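You operate a simulated robot arm through the tools that you are given. There is no shell and no other tool.

You run a simulated two-armed robot. Do the job below in one go: nothing can be reset, and whatever is moved stays where it is left.

TASK
Take the tiny clear bottle from the clear end of the parts bench and leave it in the yellow tub. Take the purple ring and leave it on the filler drip plate top. Shut the sink door nearer the bin. Take the cap off the small gold can and lay it down on the bench top round the ports. Fetch the oval glass jar and set it on the yellow pad. Take the labelled jug with a green handle and leave it on the low shelf of the steel table. Fetch the clear oil jar and stand it on the top of the steel island table. Put the small clear bottle that says "26" from the inside of the rinse basin on the shelf under the filling bench and the small clear bottle that says "72" on the top of the wire rack by the sink. The order is free. Set down upright: oval glass jar, labelled jug with a green handle, clear oil jar, small clear bottle.

The check looks at the end state, three seconds after you hand in, the way a careful person would. Anything else that was tipped, shoved, dropped, spilled or broken makes it a failure. A push-on lid holds only when it is set on centred and level and pressed home; a screw cap is set on level and turned clockwise until tight.

THE ROBOT
Two 7-joint arms with three-finger grippers on one trunk, on a base that drives. Base frame: it is fixed to the floor where the robot stands at the start and does not move with it; the origin is under the middle of the robot, x ahead of it, y to its left, z up; the surface under the hand at the start is at about z = 860. Readings come in mm, degrees, newtons and seconds.
The left shoulder is at the start at [29, 154, 1038], the right one opposite. With the tool pointing down near the work surface each hand reaches from about 160 to 620 mm from the robot's upright axis, wherever it stands, measured 20 degrees to its own side. Places, roughly: clear oil jar [-1500, 4250, 1000]; filler drip plate top (18x20 cm) [-980, 4160, 900]; labelled jug with a green handle [-2500, 4000, 750]; low shelf of the steel table [-1700, -100, 200]; oval glass jar (6x4x6 cm) [-900, 1800, 800]; purple ring (8x8x3 cm) [800, -500, 900]; shelf under the filling bench [-1100, 4200, 200]; sink door nearer the bin [200, 1000, 400]; small clear bottle [-250, 4000, 1000]; small gold can [500, 2000, 1000]; tiny clear bottle [500, -250, 1000]; top of the steel island table [-1500, 2200, 800]; top of the wire rack by the sink (30x17 cm) [640, 1020, 900]; yellow pad (9x7x2 cm) [-3700, 2700, 900]; yellow tub (11x11x8 cm) [500, -400, 900]. Payload 2.69 kg a hand.
Tool frame (each hand has its own): the origin (TCP) lies between the finger pads and is the grasp point; the fingertips stand 29 mm ahead of it; z points along the fingers, y is the line along which they close. Largest opening 120 mm; the body of the gripper starts 78 mm behind the TCP.
Orientation is told as [roll, pitch, yaw] about the base's x, y, z axes, in that order, counted from this pose: with the fingers straight down and closing along the base's y, the tool's x points along the base's -x, its y along +y and its z along -z.

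THE INTERFACE
- The arms move only by the tool apply_moves. It takes "left_plan", "right_plan" or both (then of equal length, played together; a hand with none holds still); each is a list of rows, each a list of 6 numbers: the shift along the tool's x, y, z in mm, then the turn, a rotation vector about the tool's x, y, z in degrees. In form: [[tx, ty, tz, ax, ay, az], ...]. A call has 1 to 20 rows; each row shifts and turns the commanded pose from where the row before left it, along the tool's axes as they then stand. "left_claw" and "right_claw" are, for a hand that has rows, the gripper command, from -1 (fully open) to 1 (shut), values between in proportion, set as the call begins (left out, the last holds). A row lasts 0.2 s, in which the tool goes at most 50 mm and 8.6 degrees; a call with a longer step from one row to the next is refused whole, and so is a gripper value outside its range. A pose out of reach is approached as far as the arm can. The call stops where the force on the tool passes 40 N (or 10 N more than at its start, if that is more) or the arm is blocked; 0.2 s more then pass. Each finger halts on what it meets, pressing with about 40 N; the grip force reading is that of the motor and also rises with nothing between the fingers. The clock runs only during rows and for 0.2 s after the last one: add rows that do not move to give the fingers time. It gives the time, the measured TCP pose, the force on the tool (base axes), the opening and the grip force at its end, in the units of the frame above (readings bear some noise), with the torque about the TCP (base axes, N m) and any sound that the robot's microphone picked up.
- Cameras (640 x 400 px; columns grow to the right, rows downward): "scene" is now at [123.8, 29.8, 1223.5]; the picture's right is [0.29, -0.96, 0.00], its down [-0.22, -0.07, -0.97] and it looks along [0.93, 0.28, -0.23] (base axes); focal length 214 px, centre (320, 200). "left" rides on the left gripper at [63, 0, -104] in its tool frame; the picture's right is [-0.01, 1.00, 0.00], its down [-0.83, 0.00, -0.56] and it looks along [-0.56, 0.00, 0.83] (tool axes); focal length 275 px, centre (320, 200). "right" rides on the right gripper at [63, 0, -104] in its tool frame; the picture's right is [0.01, 1.00, 0.00], its down [-0.83, 0.00, -0.56] and it looks along [-0.56, 0.00, 0.83] (tool axes); focal length 275 px, centre (320, 200).
- grab_frame(camera): a new picture of that camera. It takes no simulated time.
- move_column(by): slides the trunk up (or, below 0, down) by that many mm; the arms and the scene camera ride with it, the base frame stays. It gives what a move gives, with no picture.
- steer(legs): drives the robot by 1 to 6 legs, each [ahead, left, turn to the left] in mm, mm and degrees, along the robot's own axes; the way and the turn of a leg run together, so that a leg with both is an arc; at most 1500 mm and 180 degrees a leg. The arms and the cameras ride along, it lands a little off, and it stops where it bumps. It gives what a move gives.
- pan_tilt(pan, tilt): turns the head with the scene camera to pan (to the left, within 80 degrees either way) and tilt (down, from -29 to 69), counted from straight ahead of the robot. It gives what a move gives.
- measure_at(camera, pixels): for up to 12 pixels [column, row] of the newest picture of that camera ("zoom" is the newest enlarged one), the place [x, y, z] in the base frame of the surface seen there, good to about 2 mm, but the place of the scene camera against the robot may be out by one fixed shift of up to 12 mm in any direction. It takes no simulated time.
- zoom(camera, box): a new picture of the part [left, top, right, bottom] of that camera's present view, enlarged. It takes no simulated time.
- close_job(): hands the job in; it is judged then, once.

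Leave the grippers open and the arms clear of the work at the hand-in unless told otherwise.

The tools are called after "Emit:" by a JSON object that holds its "api" and its "payload". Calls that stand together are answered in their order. apply_moves: Moves the arms, as the interface text tells. Its arguments: {"type":"object","properties":{"left_plan":{"type":"array","items":{"type":"array","items":{"type":"number"}}},"left_claw":{"type":"number"},"right_plan":{"type":"array","items":{"type":"array","items":{"type":"number"}}},"right_claw":{"type":"number"}},"required":[]} The other tools are called the same way: move_column (by) slides the trunk up or down; steer (legs) drives the base; pan_tilt (pan, tilt) turns the head that bears the scene camera; grab_frame (camera) takes a picture; measure_at (camera, pixels) gives the place of the surface under pixels of a picture; zoom (camera, box) takes an enlarged picture of a part of a camera's view; close_job () hands the job in.

At the start:

```text
time_s: 0.0
left_tool_pos: [312.8, 146.6, 1155.1]
left_ee_rot: [0.0, 0.0, 0.0]
left_wrist_force: [-0.1, -1.1, -0.4]
left_wrist_torque: [0.0, -0.01, 0.03]
left_grip_width: 120.0
left_finger_force: 0.0
right_tool_pos: [321.3, -120.8, 1186.9]
right_ee_rot: [-0.1, 0.0, 0.0]
right_wrist_force: [0.4, -0.2, 0.1]
right_wrist_torque: [0.02, 0.01, 0.01]
right_grip_width: 120.3
right_finger_force: 0.1
trunk travel left (down, up): [-401.0, 36.0]
robot x, y, heading: [0.7, -1.0, 0.1]
head pan, tilt: [16.9, 13.4]
```

scene: 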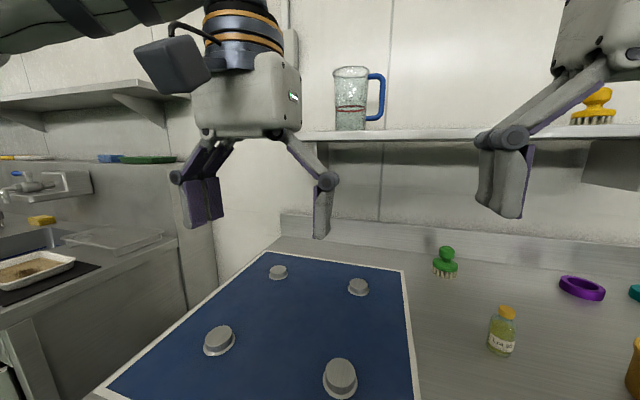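
right: 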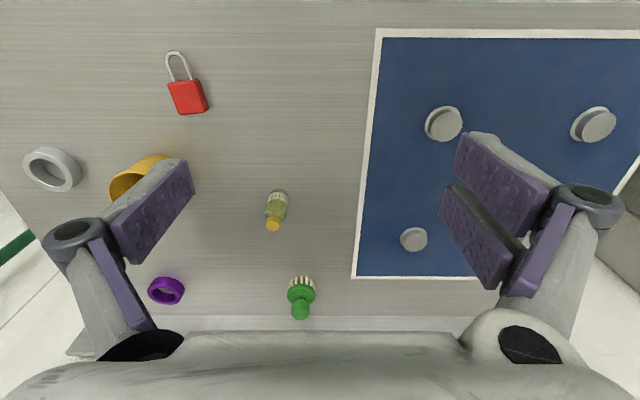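
left: 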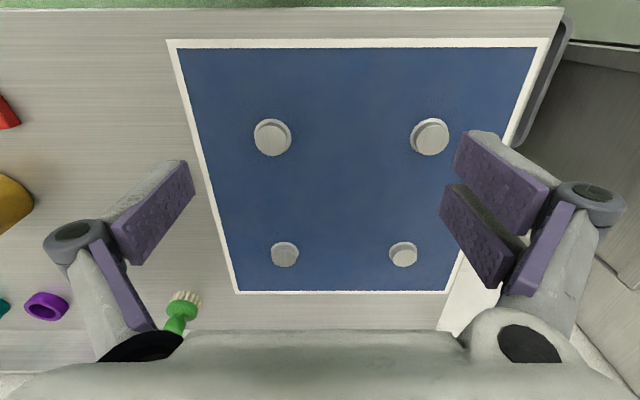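

I'll start by looking around from the start position. I see the parts bench with a small labelled bottle near (502,330), a purple ring at (582,288) and a yellow tub at the right edge. I'll pan the head right to see the whole bench.

Emit:
{"api": "pan_tilt", "payload": {"pan": -30, "tilt": 30}}

Emit:
{"api": "grab_frame", "payload": {"camera": "scene"}}

```text
time_s: 1.1
left_tool_pos: [311.4, 145.9, 1153.8]
left_ee_rot: [0.0, 0.0, 0.0]
left_wrist_force: [-0.7, 0.2, 0.7]
left_wrist_torque: [0.01, -0.01, -0.01]
left_grip_width: 119.9
left_finger_force: 0.0
right_tool_pos: [321.2, -120.8, 1187.7]
right_ee_rot: [0.0, -0.1, 0.1]
right_wrist_force: [0.3, -0.3, -0.6]
right_wrist_torque: [0.0, 0.0, 0.0]
right_grip_width: 119.9
right_finger_force: 0.0
trunk travel left (down, up): [-401.0, 36.0]
robot x, y, heading: [0.5, -3.7, 0.2]
head pan, tilt: [-30.0, 30.0]
```

```text
taken
```

scene: 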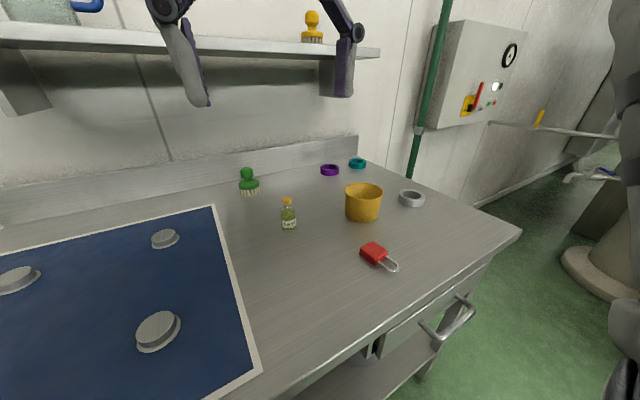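

I see the bottle at (289,215), tub at (363,202), purple ring at (330,169). I'll zoom and measure.

Emit:
{"api": "zoom", "payload": {"camera": "scene", "box": [230, 140, 430, 280]}}

Emit:
{"api": "measure_at", "payload": {"camera": "scene", "pixels": [[288, 202], [289, 222], [289, 235], [363, 188], [363, 212], [346, 195], [381, 195], [330, 169], [321, 170], [339, 170], [270, 250], [374, 252]]}}

```text
2.86 times, centred on (330, 210) of scene
```

zoom: 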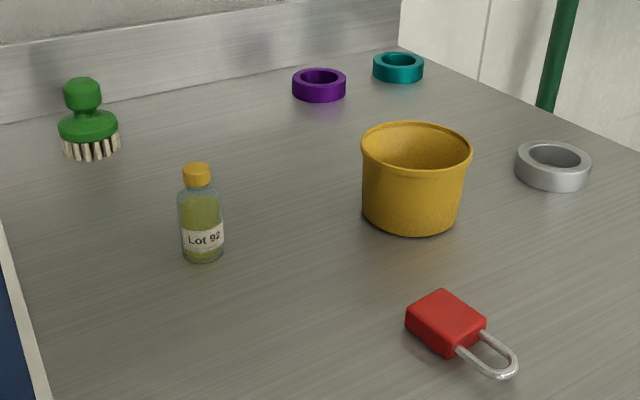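

```text
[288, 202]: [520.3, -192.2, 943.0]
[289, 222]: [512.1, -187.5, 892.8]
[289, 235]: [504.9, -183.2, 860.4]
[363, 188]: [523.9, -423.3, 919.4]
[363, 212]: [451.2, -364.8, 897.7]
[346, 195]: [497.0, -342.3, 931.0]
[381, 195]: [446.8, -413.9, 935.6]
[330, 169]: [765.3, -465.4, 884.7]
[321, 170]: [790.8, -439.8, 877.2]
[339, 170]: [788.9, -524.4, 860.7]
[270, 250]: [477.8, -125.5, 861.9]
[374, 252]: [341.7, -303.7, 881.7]
```

The bottle says "Lot 92" and stands at about (516,-190). The right hand camera isn't subject to the fixed shift, so I'll take its picture and measure there.

Emit:
{"api": "grab_frame", "payload": {"camera": "right"}}

Emit:
{"api": "measure_at", "payload": {"camera": "right", "pixels": [[277, 198], [276, 210], [273, 226], [154, 285], [181, 287], [166, 280], [166, 303], [135, 178], [116, 190], [300, 180], [186, 97]]}}

```text
taken
```

right: 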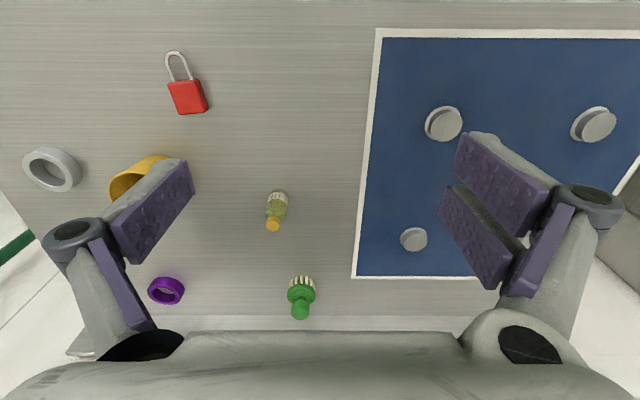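

```text
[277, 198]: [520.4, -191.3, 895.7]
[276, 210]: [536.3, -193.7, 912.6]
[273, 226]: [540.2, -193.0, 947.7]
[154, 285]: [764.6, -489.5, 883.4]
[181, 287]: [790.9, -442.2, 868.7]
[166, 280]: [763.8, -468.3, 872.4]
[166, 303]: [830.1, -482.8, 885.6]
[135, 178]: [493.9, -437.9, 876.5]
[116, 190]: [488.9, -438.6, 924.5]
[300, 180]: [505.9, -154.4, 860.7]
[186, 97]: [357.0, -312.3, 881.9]
```

The hand camera puts the bottle at about (536,-193), top near z 950. I'll bring the right hand nearer for a better look.

Emit:
{"api": "apply_moves", "payload": {"right_plan": [[-30, -18, 27, 0, 0, 0], [-30, -18, 27, 0, 0, 0], [-30, -18, 27, 0, 0, 0], [-30, -18, 27, 0, 0, 0], [0, 0, 0, 0, 0, 0]], "right_claw": -1}}

Emit:
{"api": "grab_frame", "payload": {"camera": "right"}}

```text
time_s: 2.4
left_tool_pos: [309.5, 145.9, 1154.0]
left_ee_rot: [0.0, -0.1, 0.1]
left_wrist_force: [-0.5, 0.1, 0.4]
left_wrist_torque: [0.01, -0.02, -0.01]
left_grip_width: 119.9
left_finger_force: 0.2
right_tool_pos: [441.4, -193.7, 1080.9]
right_ee_rot: [0.0, -0.2, 0.1]
right_wrist_force: [0.0, -0.3, 0.2]
right_wrist_torque: [-0.02, 0.01, -0.01]
right_grip_width: 119.8
right_finger_force: 0.0
trunk travel left (down, up): [-401.0, 36.0]
robot x, y, heading: [-2.5, -0.5, -0.1]
head pan, tilt: [-30.0, 30.0]
```

```text
taken
```

right: 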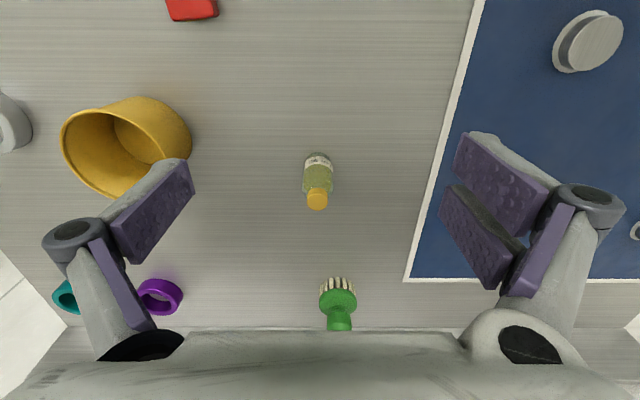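

The bottle is now at (318,180), tub rim around (125,150). Measuring both.

Emit:
{"api": "measure_at", "payload": {"camera": "right", "pixels": [[318, 189], [317, 199], [317, 208], [310, 175], [326, 175], [60, 150], [140, 97], [190, 140], [115, 198], [150, 140], [145, 300], [175, 300]]}}

```text
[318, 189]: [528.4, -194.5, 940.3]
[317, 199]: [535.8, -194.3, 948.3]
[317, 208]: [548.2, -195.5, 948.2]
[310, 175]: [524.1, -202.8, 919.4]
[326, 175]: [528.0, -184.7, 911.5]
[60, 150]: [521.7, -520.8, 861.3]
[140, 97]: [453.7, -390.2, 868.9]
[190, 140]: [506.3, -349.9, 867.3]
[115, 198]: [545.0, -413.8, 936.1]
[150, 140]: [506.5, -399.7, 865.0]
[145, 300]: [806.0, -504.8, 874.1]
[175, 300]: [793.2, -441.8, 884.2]
```

Cap top is centred at about (537,-194.5, 948). I'll go over it, straight down to z≈905 and close on the body.

Emit:
{"api": "apply_moves", "payload": {"right_plan": [[-48, -0.5, 0, 0, 0, 0], [-48, -0.5, 0, 0, 0, 0], [0, 0, 45, 0, 0, 0], [0, 0, 45, 0, 0, 0], [0, 0, 45, 0, 0, 0], [0, 0, 40, 0, 0, 0], [0, 0, 0, 0, 0, 0]]}}

Emit:
{"api": "grab_frame", "payload": {"camera": "right"}}

```text
time_s: 4.0
left_tool_pos: [309.7, 145.2, 1154.3]
left_ee_rot: [0.1, -0.1, 0.1]
left_wrist_force: [-0.5, 0.1, 0.2]
left_wrist_torque: [0.02, 0.04, -0.01]
left_grip_width: 120.2
left_finger_force: 0.0
right_tool_pos: [524.4, -193.0, 905.2]
right_ee_rot: [-0.1, -0.1, 0.0]
right_wrist_force: [0.8, 0.0, 0.4]
right_wrist_torque: [0.01, -0.06, -0.01]
right_grip_width: 120.0
right_finger_force: 0.1
right hand out of reach, approached as far as the arm can: row 2
trunk travel left (down, up): [-401.0, 36.0]
robot x, y, heading: [-2.6, 2.2, 0.0]
head pan, tilt: [-30.0, 30.0]
```

```text
taken
```

right: 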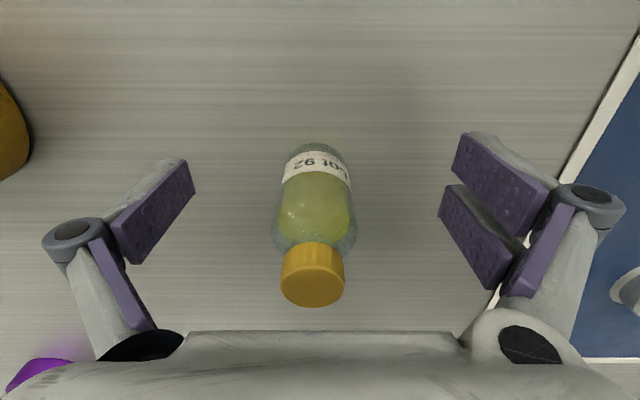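

The hand stopped at x=524; I need about 12 mm more forward. Trying from this height.

Emit:
{"api": "apply_moves", "payload": {"right_plan": [[-13, -1.5, 0, 0, 0, 0], [0, 0, 0, 0, 0, 0]]}}

Emit:
{"api": "grab_frame", "payload": {"camera": "right"}}

```text
time_s: 4.5
left_tool_pos: [311.1, 146.3, 1154.4]
left_ee_rot: [0.0, -0.1, 0.1]
left_wrist_force: [-1.1, 0.4, 0.0]
left_wrist_torque: [0.01, -0.04, 0.01]
left_grip_width: 120.0
left_finger_force: 0.1
right_tool_pos: [538.4, -193.9, 904.6]
right_ee_rot: [0.0, -0.1, 0.1]
right_wrist_force: [0.2, -0.4, 0.4]
right_wrist_torque: [-0.01, -0.01, -0.01]
right_grip_width: 120.0
right_finger_force: 0.0
trunk travel left (down, up): [-401.0, 36.0]
robot x, y, heading: [1.4, 1.7, 0.0]
head pan, tilt: [-30.0, 30.0]
```

```text
taken
```

right: 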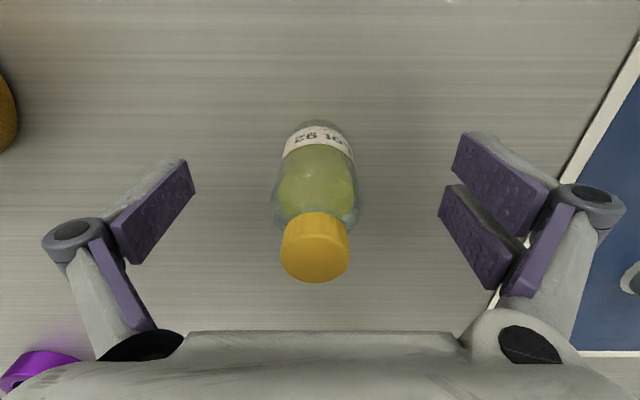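

The hand is at (538,-194,905), the bottle centred between the pads. Closing now.

Emit:
{"api": "apply_moves", "payload": {"right_plan": [[0, 0, 0, 0, 0, 0], [0, 0, 0, 0, 0, 0], [0, 0, 0, 0, 0, 0]], "right_claw": 1}}

Emit:
{"api": "grab_frame", "payload": {"camera": "right"}}

```text
time_s: 5.3
left_tool_pos: [311.4, 146.5, 1154.4]
left_ee_rot: [0.0, 0.0, 0.0]
left_wrist_force: [0.6, -0.1, -0.1]
left_wrist_torque: [0.03, 0.02, -0.01]
left_grip_width: 120.2
left_finger_force: 0.0
right_tool_pos: [537.9, -194.4, 904.2]
right_ee_rot: [0.0, -0.1, 0.0]
right_wrist_force: [0.0, 0.3, 1.0]
right_wrist_torque: [0.06, 0.01, 0.0]
right_grip_width: 36.2
right_finger_force: 39.9
trunk travel left (down, up): [-401.0, 36.0]
robot x, y, heading: [-0.7, 0.5, 0.3]
head pan, tilt: [-30.0, 30.0]
```

```text
taken
```

right: 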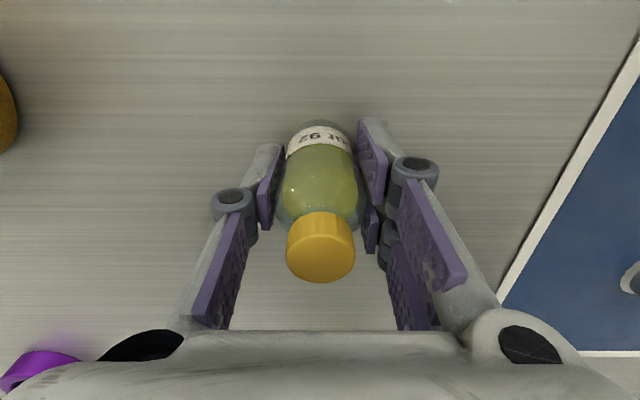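

It holds the bottle (36 mm wide). I'll lift it, and check where the bench front edge and drawer handle are before sliding sideways.

Emit:
{"api": "apply_moves", "payload": {"right_plan": [[0, 0, -40, 0, 0, 0], [0, 0, -40, 0, 0, 0], [0, 0, -40, 0, 0, 0], [30, 0, -10, 0, 0, 0], [30, 0, 0, 0, 0, 0], [0, 0, 0, 0, 0, 0]]}}

Emit:
{"api": "pan_tilt", "payload": {"pan": -50, "tilt": 40}}

Emit:
{"api": "grab_frame", "payload": {"camera": "scene"}}

```text
time_s: 6.8
left_tool_pos: [312.0, 145.8, 1153.3]
left_ee_rot: [-0.1, -0.1, 0.1]
left_wrist_force: [0.1, 0.6, 0.6]
left_wrist_torque: [0.02, 0.02, 0.0]
left_grip_width: 120.2
left_finger_force: 0.2
right_tool_pos: [479.6, -194.3, 1034.0]
right_ee_rot: [0.0, 0.0, 0.0]
right_wrist_force: [1.0, -0.1, 0.3]
right_wrist_torque: [0.01, -0.01, -0.01]
right_grip_width: 36.3
right_finger_force: 40.1
trunk travel left (down, up): [-401.0, 36.0]
robot x, y, heading: [-1.4, 1.4, -0.1]
head pan, tilt: [-30.0, 30.0]
```

```text
time_s: 7.6
left_tool_pos: [311.0, 145.2, 1154.9]
left_ee_rot: [0.0, 0.0, 0.1]
left_wrist_force: [0.5, 0.0, 1.2]
left_wrist_torque: [0.01, 0.0, 0.0]
left_grip_width: 119.8
left_finger_force: 0.1
right_tool_pos: [479.1, -193.3, 1033.8]
right_ee_rot: [0.0, 0.0, 0.0]
right_wrist_force: [-0.5, -0.1, -0.8]
right_wrist_torque: [-0.03, -0.04, 0.0]
right_grip_width: 36.1
right_finger_force: 39.9
trunk travel left (down, up): [-401.0, 36.0]
robot x, y, heading: [-1.9, 3.0, 0.2]
head pan, tilt: [-50.0, 40.0]
```

```text
taken
```

scene: 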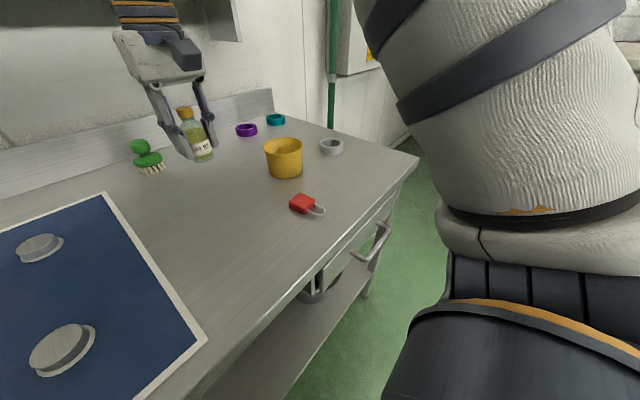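

Emit:
{"api": "measure_at", "payload": {"camera": "scene", "pixels": [[418, 156], [300, 268], [200, 388], [380, 240], [358, 258], [330, 310], [285, 145], [285, 165], [264, 152], [302, 150], [246, 126], [245, 134]]}}

```text
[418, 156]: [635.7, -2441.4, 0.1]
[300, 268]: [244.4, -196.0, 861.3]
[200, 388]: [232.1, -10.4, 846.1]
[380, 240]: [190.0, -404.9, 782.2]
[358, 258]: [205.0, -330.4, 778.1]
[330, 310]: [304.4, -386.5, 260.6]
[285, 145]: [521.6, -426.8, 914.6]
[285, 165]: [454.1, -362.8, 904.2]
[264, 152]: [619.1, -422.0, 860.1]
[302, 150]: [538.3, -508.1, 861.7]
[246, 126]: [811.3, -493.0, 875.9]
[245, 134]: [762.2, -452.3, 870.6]
```

The bench front edge is at x≈240, with a handle reaching x≈190. I'll slide the robot right about 220 mm, backing 20 mm to stay clear of the handle.

Emit:
{"api": "steer", "payload": {"legs": [[-20, -220, 0]]}}

Emit:
{"api": "grab_frame", "payload": {"camera": "right"}}

```text
time_s: 9.9
left_tool_pos: [291.7, -77.1, 1154.1]
left_ee_rot: [0.1, -0.1, 0.0]
left_wrist_force: [-0.1, 0.0, -0.3]
left_wrist_torque: [0.0, -0.01, 0.03]
left_grip_width: 119.9
left_finger_force: 0.0
right_tool_pos: [458.9, -416.2, 1034.7]
right_ee_rot: [0.1, 0.0, 0.1]
right_wrist_force: [0.1, -0.1, -1.8]
right_wrist_torque: [0.01, -0.02, 0.02]
right_grip_width: 36.3
right_finger_force: 40.1
trunk travel left (down, up): [-401.0, 36.0]
robot x, y, heading: [-14.6, -222.3, -0.1]
head pan, tilt: [-50.0, 40.0]
```

```text
taken
```

right: 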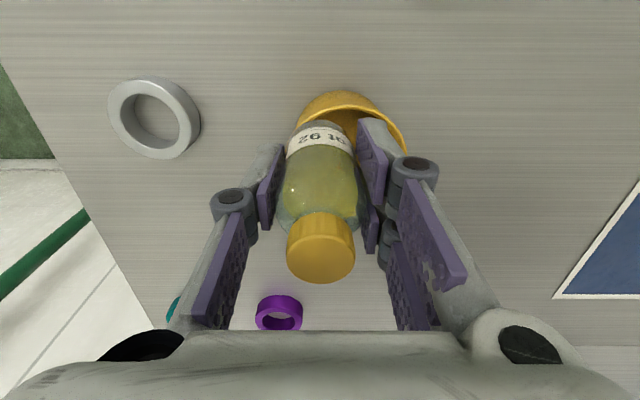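

The tub is under the bottle. I'll measure its rim.

Emit:
{"api": "measure_at", "payload": {"camera": "right", "pixels": [[350, 93], [320, 100], [385, 115], [402, 140], [405, 152], [300, 120], [345, 106], [375, 115], [270, 310]]}}

Emit:
{"api": "grab_frame", "payload": {"camera": "scene"}}

```text
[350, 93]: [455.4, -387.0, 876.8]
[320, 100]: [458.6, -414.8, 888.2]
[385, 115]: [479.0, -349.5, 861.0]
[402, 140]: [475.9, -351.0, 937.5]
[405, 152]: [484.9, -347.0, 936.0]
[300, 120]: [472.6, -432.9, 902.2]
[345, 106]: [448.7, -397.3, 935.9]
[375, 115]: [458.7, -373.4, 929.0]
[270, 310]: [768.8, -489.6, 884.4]
```

```text
taken
```

scene: 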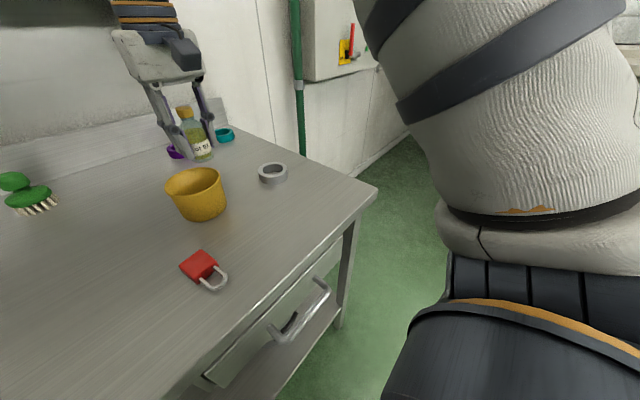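

The tub centre is about (498,-400), floor 865, rim 936. I'll move over it and lower the bottle to just above the floor.

Emit:
{"api": "apply_moves", "payload": {"right_plan": [[-39, 16, 0, 0, 0, 0], [0, 0, 0, 0, 0, 0], [0, 0, 40, 0, 0, 0], [0, 0, 40, 0, 0, 0], [0, 0, 25, 0, 0, 0], [0, 0, 12, 0, 0, 0], [0, 0, 0, 0, 0, 0]]}}

Emit:
{"api": "grab_frame", "payload": {"camera": "right"}}

Emit:
{"api": "zoom", "payload": {"camera": "scene", "box": [120, 80, 320, 240]}}

```text
time_s: 11.5
left_tool_pos: [291.9, -74.9, 1154.0]
left_ee_rot: [-0.1, 0.1, 0.0]
left_wrist_force: [0.2, -0.6, -0.1]
left_wrist_torque: [-0.01, 0.01, -0.01]
left_grip_width: 120.0
left_finger_force: 0.0
right_tool_pos: [498.6, -401.2, 915.5]
right_ee_rot: [0.0, 0.0, 0.0]
right_wrist_force: [1.0, -0.2, -1.5]
right_wrist_torque: [0.0, 0.01, 0.01]
right_grip_width: 36.6
right_finger_force: 40.4
trunk travel left (down, up): [-401.0, 36.0]
robot x, y, heading: [-19.0, -223.6, -0.1]
head pan, tilt: [-50.0, 40.0]
```

```text
taken
```

right: 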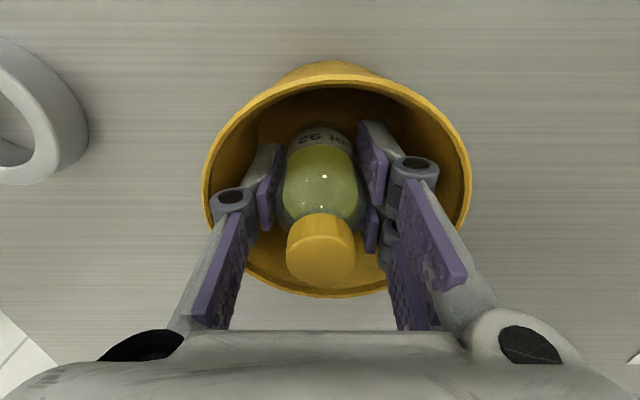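

```text
2.50 times, centred on (220, 160) of scene
```

zoom: 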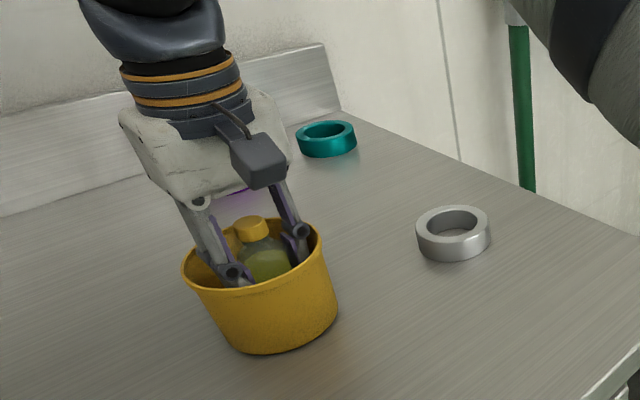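

It's inside the tub, well centred. I'll lower 4 mm and open only slightly (to ~50 mm) so the fingers don't push the tub.

Emit:
{"api": "apply_moves", "payload": {"right_plan": [[0, 0, 4, 0, 0, 0], [0, 0, 0, 0, 0, 0]]}}

Emit:
{"api": "apply_moves", "payload": {"right_plan": [[0, 0, 0, 0, 0, 0], [0, 0, 0, 0, 0, 0]], "right_claw": 0.18}}

Emit:
{"api": "grab_frame", "payload": {"camera": "right"}}

```text
time_s: 12.1
left_tool_pos: [290.6, -76.3, 1154.1]
left_ee_rot: [-0.1, 0.0, 0.0]
left_wrist_force: [0.0, 0.9, 0.0]
left_wrist_torque: [-0.03, 0.05, 0.02]
left_grip_width: 119.9
left_finger_force: 0.0
right_tool_pos: [499.2, -401.0, 913.1]
right_ee_rot: [0.0, -0.1, 0.0]
right_wrist_force: [0.3, -1.1, 0.1]
right_wrist_torque: [-0.03, -0.01, 0.0]
right_grip_width: 36.2
right_finger_force: 39.9
trunk travel left (down, up): [-401.0, 36.0]
robot x, y, heading: [-20.9, -225.0, -0.1]
head pan, tilt: [-50.0, 40.0]
```

```text
time_s: 12.7
left_tool_pos: [290.9, -75.6, 1154.6]
left_ee_rot: [-0.1, 0.1, 0.0]
left_wrist_force: [-0.6, 0.2, -0.8]
left_wrist_torque: [0.01, 0.04, 0.01]
left_grip_width: 120.1
left_finger_force: 0.1
right_tool_pos: [498.2, -401.4, 913.9]
right_ee_rot: [0.0, -0.2, -0.1]
right_wrist_force: [1.3, 1.2, -0.1]
right_wrist_torque: [-0.02, -0.01, 0.03]
right_grip_width: 48.7
right_finger_force: 0.1
trunk travel left (down, up): [-401.0, 36.0]
robot x, y, heading: [-21.1, -222.1, 0.1]
head pan, tilt: [-50.0, 40.0]
```

```text
taken
```

right: 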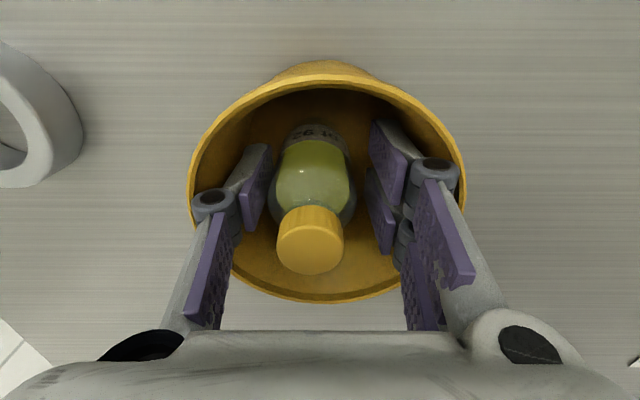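

Released. Going straight up out of the tub.

Emit:
{"api": "apply_moves", "payload": {"right_plan": [[0, 0, -20, 0, 0, 0], [0, 0, -40, 0, 0, 0], [0, 0, -45, 0, 0, 0], [0, 0, -45, 0, 0, 0], [0, 0, -40, 0, 0, 0], [0, 0, 0, 0, 0, 0]]}}

Emit:
{"api": "grab_frame", "payload": {"camera": "right"}}

Emit:
{"api": "zoom", "payload": {"camera": "scene", "box": [120, 80, 320, 240]}}

```text
time_s: 14.1
left_tool_pos: [290.8, -75.1, 1153.5]
left_ee_rot: [-0.1, 0.0, 0.0]
left_wrist_force: [0.3, -0.3, -0.5]
left_wrist_torque: [0.03, -0.04, 0.01]
left_grip_width: 120.1
left_finger_force: 0.1
right_tool_pos: [496.8, -400.9, 1090.8]
right_ee_rot: [0.0, 0.1, 0.0]
right_wrist_force: [0.3, -0.4, -0.3]
right_wrist_torque: [0.03, 0.0, -0.03]
right_grip_width: 49.1
right_finger_force: 0.1
right hand out of reach, approached as far as the arm can: row 5
trunk travel left (down, up): [-401.0, 36.0]
robot x, y, heading: [-21.6, -222.4, -0.3]
head pan, tilt: [-50.0, 40.0]
```

```text
taken
```

right: 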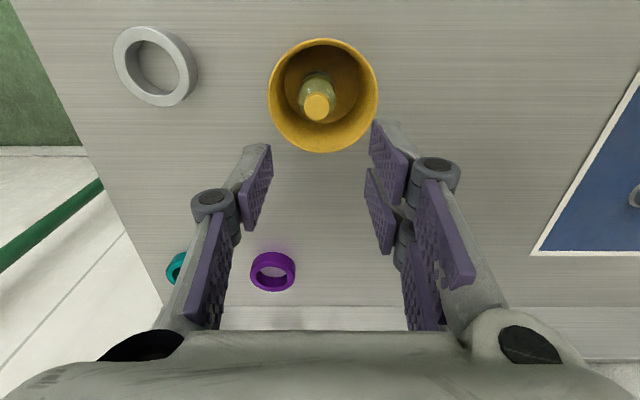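

```text
2.50 times, centred on (220, 160) of scene
```

zoom: 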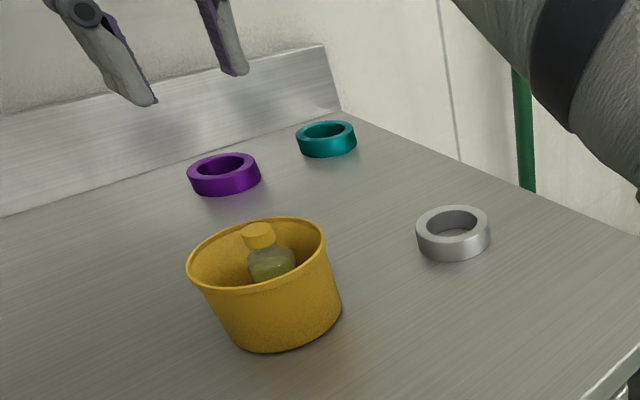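

The bottle stands in the tub. Now the purple ring at about (797,-472): far back. I'll look at the bench's right end to see whether I can reach it from there.

Emit:
{"api": "measure_at", "payload": {"camera": "zoom", "pixels": [[345, 113], [630, 238], [520, 180], [530, 80], [187, 175], [260, 180], [224, 154], [225, 194], [326, 122], [600, 215], [200, 150], [560, 300]]}}

Emit:
{"api": "pan_tilt", "payload": {"pan": -75, "tilt": 35}}

Emit:
{"api": "grab_frame", "payload": {"camera": "scene"}}

```text
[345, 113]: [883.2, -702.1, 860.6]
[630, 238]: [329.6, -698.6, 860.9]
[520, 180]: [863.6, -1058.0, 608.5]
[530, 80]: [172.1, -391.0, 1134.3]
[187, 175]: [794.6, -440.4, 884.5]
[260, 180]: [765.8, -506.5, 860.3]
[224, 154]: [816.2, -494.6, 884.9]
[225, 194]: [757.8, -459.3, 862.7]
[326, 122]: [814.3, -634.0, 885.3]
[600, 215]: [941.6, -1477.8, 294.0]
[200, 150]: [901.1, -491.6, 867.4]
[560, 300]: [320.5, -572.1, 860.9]
```

```text
time_s: 15.0
left_tool_pos: [290.6, -75.7, 1153.7]
left_ee_rot: [-0.1, 0.0, 0.0]
left_wrist_force: [0.1, 0.0, -0.4]
left_wrist_torque: [-0.02, 0.03, -0.01]
left_grip_width: 120.0
left_finger_force: 0.0
right_tool_pos: [496.3, -401.4, 1091.7]
right_ee_rot: [0.0, -0.2, 0.0]
right_wrist_force: [0.7, 0.1, -0.3]
right_wrist_torque: [0.01, 0.0, 0.03]
right_grip_width: 49.3
right_finger_force: 0.1
trunk travel left (down, up): [-401.0, 36.0]
robot x, y, heading: [-21.0, -220.3, 0.1]
head pan, tilt: [-75.0, 35.0]
```

```text
taken
```

scene: 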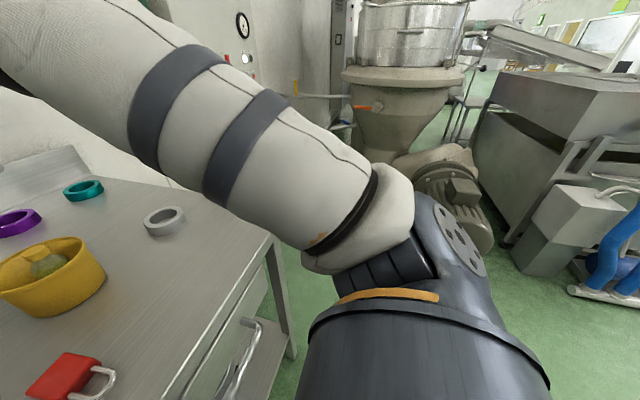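

The bench end (y≈-700) is open floor, wall at x≈900, a green pole near (864,-1058). Let me look down at my own base to judge clearance to the bench.

Emit:
{"api": "pan_tilt", "payload": {"pan": 0, "tilt": 69}}

Emit:
{"api": "grab_frame", "payload": {"camera": "scene"}}

```text
time_s: 16.5
left_tool_pos: [290.7, -74.6, 1153.8]
left_ee_rot: [-0.1, -0.1, 0.0]
left_wrist_force: [-0.3, 0.3, 0.4]
left_wrist_torque: [-0.01, -0.04, 0.02]
left_grip_width: 120.1
left_finger_force: 0.0
right_tool_pos: [496.2, -401.9, 1091.2]
right_ee_rot: [0.0, -0.2, 0.0]
right_wrist_force: [-0.1, -0.3, 0.6]
right_wrist_torque: [-0.01, -0.02, -0.02]
right_grip_width: 49.0
right_finger_force: 0.0
trunk travel left (down, up): [-401.0, 36.0]
robot x, y, heading: [-20.0, -219.7, -0.2]
head pan, tilt: [0.0, 68.8]
```

```text
taken
```

scene: 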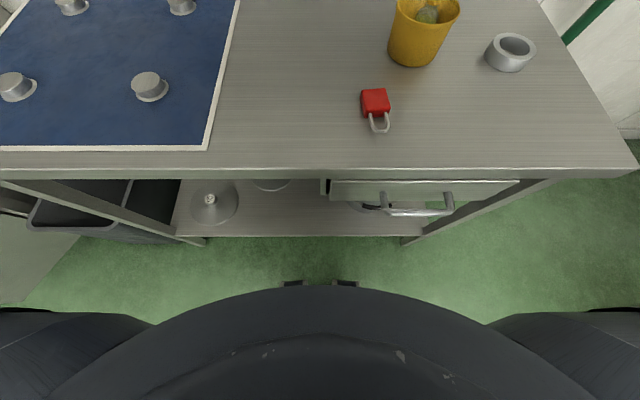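

Emit:
{"api": "measure_at", "payload": {"camera": "scene", "pixels": [[293, 283], [347, 283], [320, 288], [320, 300], [320, 240], [410, 238], [320, 170], [415, 210], [160, 310], [480, 310], [40, 320], [600, 320]]}}

```text
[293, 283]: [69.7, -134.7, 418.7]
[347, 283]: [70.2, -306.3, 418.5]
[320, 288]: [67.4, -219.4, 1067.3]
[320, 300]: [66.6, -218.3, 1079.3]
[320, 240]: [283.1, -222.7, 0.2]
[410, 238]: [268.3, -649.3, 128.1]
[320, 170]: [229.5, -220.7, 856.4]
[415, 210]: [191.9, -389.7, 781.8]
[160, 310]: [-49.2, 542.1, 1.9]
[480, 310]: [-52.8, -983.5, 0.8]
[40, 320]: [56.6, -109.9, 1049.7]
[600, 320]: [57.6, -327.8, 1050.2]
```

The body's front reaches only about 90 mm ahead of its axis, so I can drive nearer the bench. First check the wall shelf's height over the ring.

Emit:
{"api": "pan_tilt", "payload": {"pan": -20, "tilt": 10}}

Emit:
{"api": "grab_frame", "payload": {"camera": "scene"}}

```text
time_s: 17.7
left_tool_pos: [291.8, -75.8, 1154.2]
left_ee_rot: [-0.1, 0.0, 0.0]
left_wrist_force: [0.3, -0.4, -0.4]
left_wrist_torque: [0.03, 0.0, 0.02]
left_grip_width: 119.8
left_finger_force: 0.1
right_tool_pos: [495.5, -401.1, 1092.4]
right_ee_rot: [0.0, -0.1, 0.0]
right_wrist_force: [0.1, 0.0, -0.4]
right_wrist_torque: [0.0, 0.01, 0.02]
right_grip_width: 49.1
right_finger_force: 0.0
trunk travel left (down, up): [-401.0, 36.0]
robot x, y, heading: [-21.4, -224.3, 0.2]
head pan, tilt: [-20.0, 10.0]
```

```text
taken
```

scene: 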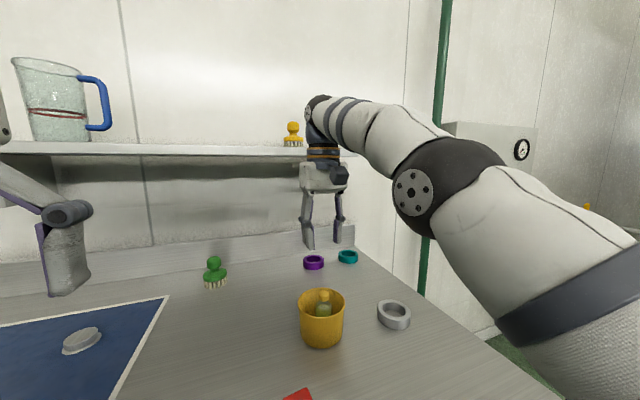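

Emit:
{"api": "measure_at", "payload": {"camera": "scene", "pixels": [[240, 152], [360, 153], [120, 150], [240, 158], [314, 261], [314, 267], [303, 263], [325, 263], [293, 140]]}}

```text
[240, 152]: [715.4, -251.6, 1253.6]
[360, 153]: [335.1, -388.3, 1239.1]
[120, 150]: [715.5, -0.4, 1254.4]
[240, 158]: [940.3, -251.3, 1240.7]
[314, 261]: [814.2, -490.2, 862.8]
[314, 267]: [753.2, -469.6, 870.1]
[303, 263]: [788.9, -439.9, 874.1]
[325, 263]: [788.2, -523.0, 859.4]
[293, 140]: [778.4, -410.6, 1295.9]
```

The shelf's front edge is at x≈715, z≈1250; fine as long as my wrist stays low. I'll pull the right hand back, raise the trunk, and drive closer to the bench.

Emit:
{"api": "apply_moves", "payload": {"right_plan": [[45, 0, 0, 0, 0, 0], [45, 0, 0, 0, 0, 0], [45, 0, 0, 0, 0, 0], [0, 0, 0, 0, 0, 0]], "right_claw": -1}}

Emit:
{"api": "move_column", "payload": {"by": 34}}

Emit:
{"api": "steer", "payload": {"legs": [[90, -215, 0]]}}

Emit:
{"api": "grab_frame", "payload": {"camera": "right"}}

```text
time_s: 18.7
left_tool_pos: [292.3, -75.6, 1153.7]
left_ee_rot: [-0.1, -0.1, 0.0]
left_wrist_force: [-0.1, -0.1, -0.4]
left_wrist_torque: [0.02, 0.01, 0.01]
left_grip_width: 120.2
left_finger_force: 0.0
right_tool_pos: [363.3, -400.3, 1091.4]
right_ee_rot: [-0.1, -0.2, 0.0]
right_wrist_force: [-1.0, -0.4, 0.1]
right_wrist_torque: [0.0, 0.04, 0.0]
right_grip_width: 120.0
right_finger_force: 0.1
trunk travel left (down, up): [-401.0, 36.0]
robot x, y, heading: [-23.3, -223.9, -0.3]
head pan, tilt: [-20.0, 10.0]
```

```text
time_s: 19.5
left_tool_pos: [293.2, -76.0, 1187.7]
left_ee_rot: [0.0, 0.1, 0.1]
left_wrist_force: [1.0, 0.4, -0.5]
left_wrist_torque: [0.0, 0.03, 0.04]
left_grip_width: 120.0
left_finger_force: 0.1
right_tool_pos: [364.2, -398.8, 1126.9]
right_ee_rot: [0.0, 0.1, -0.1]
right_wrist_force: [0.4, 0.2, -0.3]
right_wrist_torque: [-0.03, 0.06, 0.03]
right_grip_width: 119.7
right_finger_force: 0.1
trunk travel left (down, up): [-435.0, 2.0]
robot x, y, heading: [-21.5, -221.1, 0.0]
head pan, tilt: [-20.0, 10.0]
```

```text
time_s: 21.8
left_tool_pos: [381.4, -289.6, 1187.6]
left_ee_rot: [-0.1, 0.0, 0.3]
left_wrist_force: [0.9, 0.2, 0.9]
left_wrist_torque: [0.0, 0.02, -0.03]
left_grip_width: 120.1
left_finger_force: 0.1
right_tool_pos: [452.7, -613.5, 1126.9]
right_ee_rot: [0.0, -0.1, 0.2]
right_wrist_force: [-0.4, 0.2, -0.9]
right_wrist_torque: [0.02, -0.01, 0.01]
right_grip_width: 120.2
right_finger_force: 0.1
trunk travel left (down, up): [-435.0, 2.0]
robot x, y, heading: [71.1, -441.4, 0.2]
head pan, tilt: [-20.0, 10.0]
```

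```text
taken
```

right: 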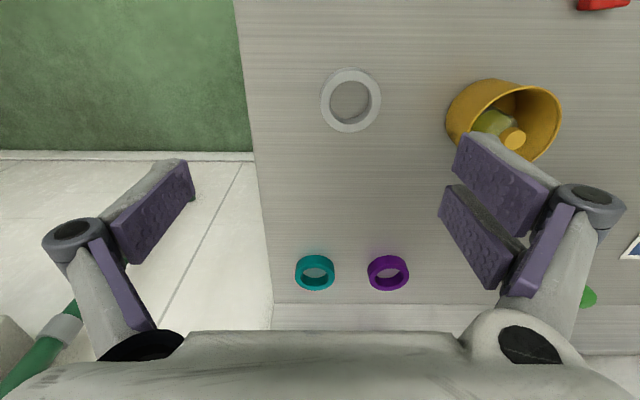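

The purple ring appears at (388,272), teal at (315,272). Measure the ring's rim before pitching the hand.

Emit:
{"api": "measure_at", "payload": {"camera": "right", "pixels": [[370, 268], [407, 268], [388, 257], [388, 287], [374, 280], [403, 280], [388, 275], [335, 268]]}}

Emit:
{"api": "apply_moves", "payload": {"right_plan": [[0, 20, 0, 0, -8.4, 0], [0, 20, 0, 0, -8.4, 0], [0, 20, 0, 0, -8.4, 0], [0, 20, 0, 0, -8.4, 0], [0, 20, 0, 0, -8.4, 0], [0, 20, 0, 0, -8, 0], [0, 21, 0, 0, 0, 0], [0, 0, 0, 0, 0, 0]]}}

Emit:
{"api": "grab_frame", "payload": {"camera": "right"}}

```text
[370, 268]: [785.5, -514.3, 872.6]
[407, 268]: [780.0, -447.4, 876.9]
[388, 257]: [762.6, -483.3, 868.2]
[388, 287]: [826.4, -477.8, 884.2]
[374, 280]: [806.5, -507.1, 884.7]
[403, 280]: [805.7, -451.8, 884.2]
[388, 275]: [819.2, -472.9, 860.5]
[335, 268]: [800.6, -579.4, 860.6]
```

```text
time_s: 23.6
left_tool_pos: [381.0, -290.3, 1188.0]
left_ee_rot: [-0.1, 0.0, 0.2]
left_wrist_force: [0.2, -0.4, 0.5]
left_wrist_torque: [-0.01, -0.01, 0.0]
left_grip_width: 119.9
left_finger_force: 0.0
right_tool_pos: [450.5, -473.2, 1127.2]
right_ee_rot: [0.1, -50.1, 0.2]
right_wrist_force: [-0.2, -0.3, 0.9]
right_wrist_torque: [0.04, 0.02, 0.0]
right_grip_width: 120.0
right_finger_force: 0.1
trunk travel left (down, up): [-435.0, 2.0]
robot x, y, heading: [69.1, -439.9, 0.1]
head pan, tilt: [-20.0, 10.0]
```

```text
taken
```

right: 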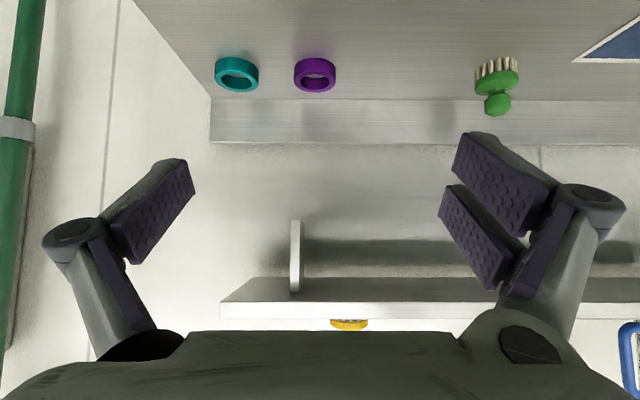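

Ring centre ≈ (796,-480), about 70 mm across, top 885. The hand is pitched 50° forward; I'll advance most of the way along the tool axis and look again.

Emit:
{"api": "apply_moves", "payload": {"right_plan": [[-16, -4, 40, 0, 0, 0], [-16, -4, 40, 0, 0, 0], [0, 0, 45, 0, 0, 0], [0, 0, 45, 0, 0, 0], [0, 0, 45, 0, 0, 0], [0, 0, 45, 0, 0, 0], [0, 0, 45, 0, 0, 0], [0, 0, 0, 0, 0, 0]]}}

Emit:
{"api": "grab_frame", "payload": {"camera": "right"}}

Emit:
{"api": "grab_frame", "payload": {"camera": "scene"}}

```text
time_s: 25.4
left_tool_pos: [379.2, -289.9, 1189.0]
left_ee_rot: [-0.1, -0.2, 0.2]
left_wrist_force: [-0.1, 0.8, 0.2]
left_wrist_torque: [-0.02, -0.01, 0.03]
left_grip_width: 120.1
left_finger_force: 0.0
right_tool_pos: [704.5, -480.1, 956.3]
right_ee_rot: [0.0, -50.1, 0.3]
right_wrist_force: [-0.8, 0.1, -0.1]
right_wrist_torque: [0.01, -0.02, 0.01]
right_grip_width: 119.9
right_finger_force: 0.2
trunk travel left (down, up): [-435.0, 2.0]
robot x, y, heading: [73.2, -440.0, 0.3]
head pan, tilt: [-20.0, 10.0]
```

```text
taken
```

right: 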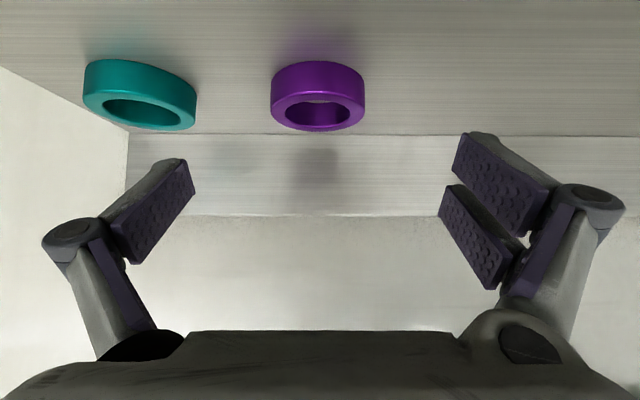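

```text
taken
```

scene: 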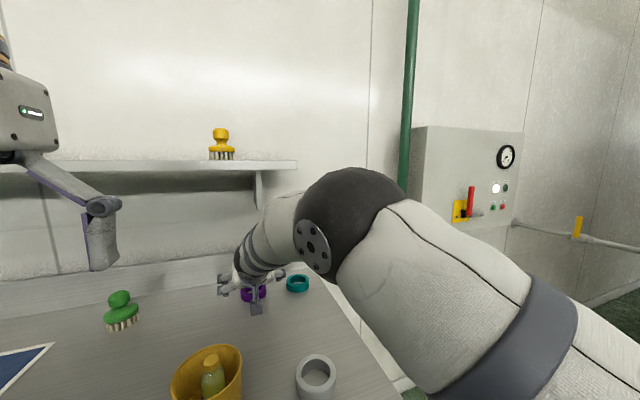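

Clear view: the purple ring spans (271..365, 62..130). Measuring its edges.

Emit:
{"api": "measure_at", "payload": {"camera": "right", "pixels": [[274, 85], [362, 85], [318, 70], [318, 92], [318, 128], [277, 110], [359, 110], [185, 95]]}}

```text
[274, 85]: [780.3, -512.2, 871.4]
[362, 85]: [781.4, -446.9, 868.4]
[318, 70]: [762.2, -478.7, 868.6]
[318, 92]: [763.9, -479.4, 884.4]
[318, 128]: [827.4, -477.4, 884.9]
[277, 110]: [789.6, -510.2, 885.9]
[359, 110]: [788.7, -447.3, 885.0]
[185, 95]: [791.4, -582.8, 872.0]
```

I'll advance the last ~102 mm along the tool axis and close on the ring.

Emit:
{"api": "apply_moves", "payload": {"right_plan": [[1, 0, 40, 0, 0, 0], [0.7, 1, 35, 0, 0, 0], [0, 0, 18, 0, 0, 0], [0, 0, 9, 0, 0, 0], [0, 0, 0, 0, 0, 0]]}}

Emit:
{"api": "grab_frame", "payload": {"camera": "right"}}

```text
time_s: 26.6
left_tool_pos: [379.8, -289.8, 1189.0]
left_ee_rot: [-0.1, -0.1, 0.2]
left_wrist_force: [0.6, -0.4, -0.1]
left_wrist_torque: [0.03, 0.01, -0.04]
left_grip_width: 120.0
left_finger_force: 0.0
right_tool_pos: [775.8, -480.3, 894.3]
right_ee_rot: [-0.1, -50.1, 0.2]
right_wrist_force: [-0.9, 0.8, -0.7]
right_wrist_torque: [-0.03, 0.01, -0.01]
right_grip_width: 120.0
right_finger_force: 0.1
right hand out of reach, approached as far as the arm can: row 4
trunk travel left (down, up): [-435.0, 2.0]
robot x, y, heading: [70.1, -438.4, 0.0]
head pan, tilt: [-20.0, 10.0]
```

```text
taken
```

right: 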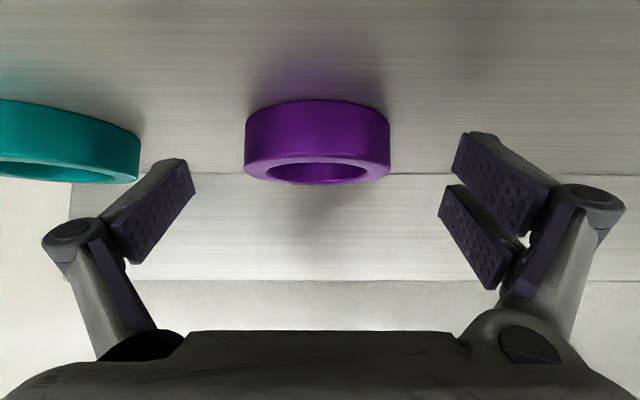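

At the arm's limit: TCP (776,894). I'll lower the trunk 5 mm and creep the base 8 mm ahead.

Emit:
{"api": "move_column", "payload": {"by": -5}}

Emit:
{"api": "steer", "payload": {"legs": [[8, 0, 0]]}}

Emit:
{"api": "grab_frame", "payload": {"camera": "right"}}

```text
time_s: 27.1
left_tool_pos: [382.3, -290.3, 1184.2]
left_ee_rot: [-0.1, 0.0, 0.3]
left_wrist_force: [-0.5, 0.7, 0.1]
left_wrist_torque: [0.05, -0.04, -0.04]
left_grip_width: 120.1
left_finger_force: 0.2
right_tool_pos: [776.8, -477.5, 891.1]
right_ee_rot: [0.0, -50.2, 0.1]
right_wrist_force: [0.3, 0.2, 0.2]
right_wrist_torque: [0.0, 0.03, 0.0]
right_grip_width: 120.2
right_finger_force: 0.1
trunk travel left (down, up): [-430.0, 7.0]
robot x, y, heading: [71.2, -432.6, 0.2]
head pan, tilt: [-20.0, 10.0]
```

```text
time_s: 27.9
left_tool_pos: [389.2, -288.9, 1183.5]
left_ee_rot: [-0.1, -0.1, 0.2]
left_wrist_force: [0.8, -0.6, 0.0]
left_wrist_torque: [-0.02, 0.02, 0.04]
left_grip_width: 119.8
left_finger_force: 0.1
right_tool_pos: [784.9, -478.8, 890.3]
right_ee_rot: [0.0, -50.1, 0.2]
right_wrist_force: [0.5, -0.9, 0.1]
right_wrist_torque: [0.0, -0.01, -0.01]
right_grip_width: 120.1
right_finger_force: 0.0
trunk travel left (down, up): [-430.0, 7.0]
robot x, y, heading: [78.9, -437.9, 0.1]
head pan, tilt: [-20.0, 10.0]
```

```text
taken
```

right: 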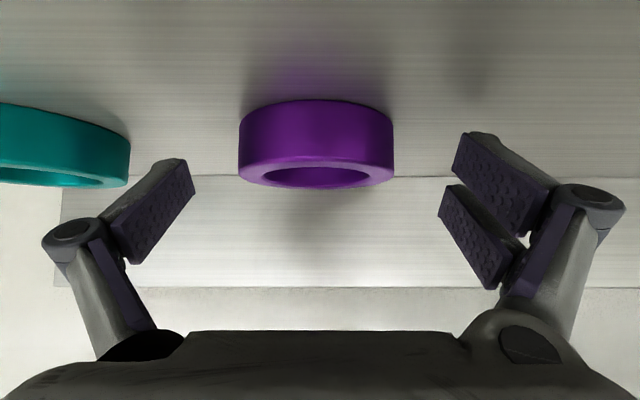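

TCP (785,-479,890), ring centred between pads. Closing.

Emit:
{"api": "apply_moves", "payload": {"right_plan": [[0, 0, 0, 0, 0, 0], [0, 0, 0, 0, 0, 0], [0, 0, 0, 0, 0, 0]], "right_claw": 1}}

Emit:
{"api": "grab_frame", "payload": {"camera": "right"}}

```text
time_s: 28.7
left_tool_pos: [388.6, -289.9, 1184.1]
left_ee_rot: [-0.1, -0.2, 0.2]
left_wrist_force: [0.4, 0.2, -0.2]
left_wrist_torque: [0.0, 0.01, 0.01]
left_grip_width: 119.8
left_finger_force: 0.1
right_tool_pos: [784.2, -478.4, 893.0]
right_ee_rot: [0.1, -50.3, 0.2]
right_wrist_force: [-0.2, -1.1, 7.8]
right_wrist_torque: [0.28, 0.09, 0.03]
right_grip_width: 74.6
right_finger_force: 39.6
trunk travel left (down, up): [-430.0, 7.0]
robot x, y, heading: [79.1, -439.2, 0.2]
head pan, tilt: [-20.0, 10.0]
```

```text
taken
```

right: 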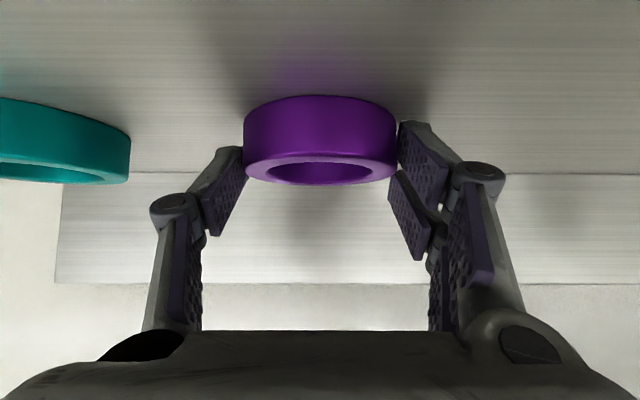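

The ring is gripped (75 mm). I'll lift it straight up and then pull back along the approach path.

Emit:
{"api": "apply_moves", "payload": {"right_plan": [[-23, 0, -19, 0, 0, 0], [-23, 0, -19, 0, 0, 0], [-10, 0, -40, 0, 0, 0], [0, 0, -45, 0, 0, 0], [0, 0, -45, 0, 0, 0], [0, 0, -45, 0, 0, 0], [0, 0, -45, 0, 0, 0], [0, 0, 0, 0, 0, 0]]}}

Emit:
{"api": "grab_frame", "payload": {"camera": "right"}}

```text
time_s: 30.5
left_tool_pos: [390.1, -289.9, 1182.1]
left_ee_rot: [-0.1, 0.1, 0.2]
left_wrist_force: [-0.1, 0.4, -0.2]
left_wrist_torque: [-0.01, 0.01, 0.0]
left_grip_width: 119.9
left_finger_force: 0.1
right_tool_pos: [623.4, -479.8, 1097.1]
right_ee_rot: [-0.2, -49.9, 0.4]
right_wrist_force: [0.1, 0.1, -1.7]
right_wrist_torque: [-0.03, 0.02, -0.02]
right_grip_width: 74.5
right_finger_force: 39.4
trunk travel left (down, up): [-430.0, 7.0]
robot x, y, heading: [77.7, -437.2, 0.3]
head pan, tilt: [-20.0, 10.0]
```

```text
taken
```

right: 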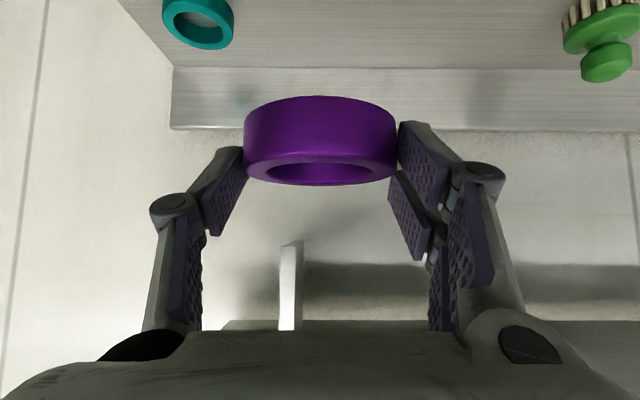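

Ring held level with the hand pitched. I'll draw the arms in, back off from the bench by ~350 mm, and look around to the left and rear.

Emit:
{"api": "apply_moves", "payload": {"right_plan": [[26, 0, -32, 0, 0, 0], [26, 0, -32, 0, 0, 0], [26, 0, -32, 0, 0, 0], [0, 0, 0, 0, 0, 0]]}}

Emit:
{"api": "steer", "payload": {"legs": [[-250, 0, 0]]}}

Emit:
{"api": "pan_tilt", "payload": {"pan": 80, "tilt": 15}}

Emit:
{"api": "grab_frame", "payload": {"camera": "scene"}}

```text
time_s: 31.5
left_tool_pos: [388.7, -289.3, 1183.4]
left_ee_rot: [-0.1, 0.0, 0.2]
left_wrist_force: [0.4, -1.1, -0.1]
left_wrist_torque: [0.03, -0.03, 0.0]
left_grip_width: 120.1
left_finger_force: 0.1
right_tool_pos: [622.7, -481.5, 1098.3]
right_ee_rot: [0.1, -50.0, 0.1]
right_wrist_force: [-0.2, -0.9, -1.4]
right_wrist_torque: [-0.01, 0.08, -0.01]
right_grip_width: 74.2
right_finger_force: 39.7
right hand out of reach, approached as far as the arm can: row 1, 2, 3
trunk travel left (down, up): [-430.0, 7.0]
robot x, y, heading: [78.0, -434.8, 0.3]
head pan, tilt: [-20.0, 10.0]
```

```text
time_s: 33.3
left_tool_pos: [136.5, -289.9, 1182.9]
left_ee_rot: [-0.1, 0.0, 0.3]
left_wrist_force: [0.0, 0.0, 0.7]
left_wrist_torque: [0.0, -0.04, -0.01]
left_grip_width: 120.1
left_finger_force: 0.1
right_tool_pos: [371.8, -480.0, 1098.0]
right_ee_rot: [0.0, -50.0, 0.4]
right_wrist_force: [-0.2, -0.5, -1.5]
right_wrist_torque: [0.01, 0.01, 0.03]
right_grip_width: 74.7
right_finger_force: 39.5
trunk travel left (down, up): [-430.0, 7.0]
robot x, y, heading: [-173.9, -438.0, 0.5]
head pan, tilt: [-20.0, 10.0]
```

```text
time_s: 35.1
left_tool_pos: [136.7, -291.0, 1183.3]
left_ee_rot: [-0.2, 0.0, 0.5]
left_wrist_force: [-0.1, 0.0, -1.0]
left_wrist_torque: [0.0, 0.0, 0.0]
left_grip_width: 120.2
left_finger_force: 0.0
right_tool_pos: [371.3, -480.4, 1093.6]
right_ee_rot: [0.2, -49.5, 0.3]
right_wrist_force: [-0.2, 0.5, -2.0]
right_wrist_torque: [0.01, 0.0, 0.01]
right_grip_width: 74.2
right_finger_force: 40.8
trunk travel left (down, up): [-430.0, 7.0]
robot x, y, heading: [-173.7, -437.0, 0.4]
head pan, tilt: [80.0, 15.0]
```

```text
taken
```

scene: 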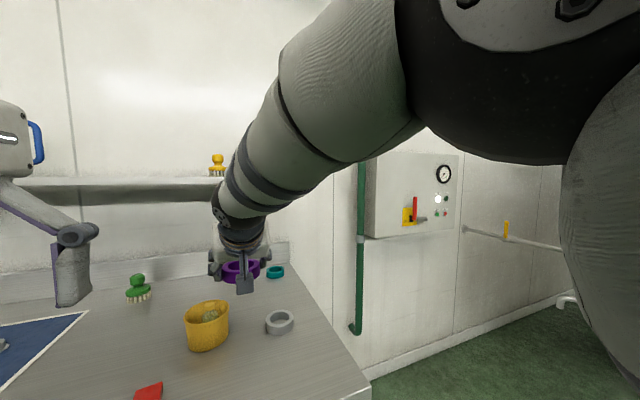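

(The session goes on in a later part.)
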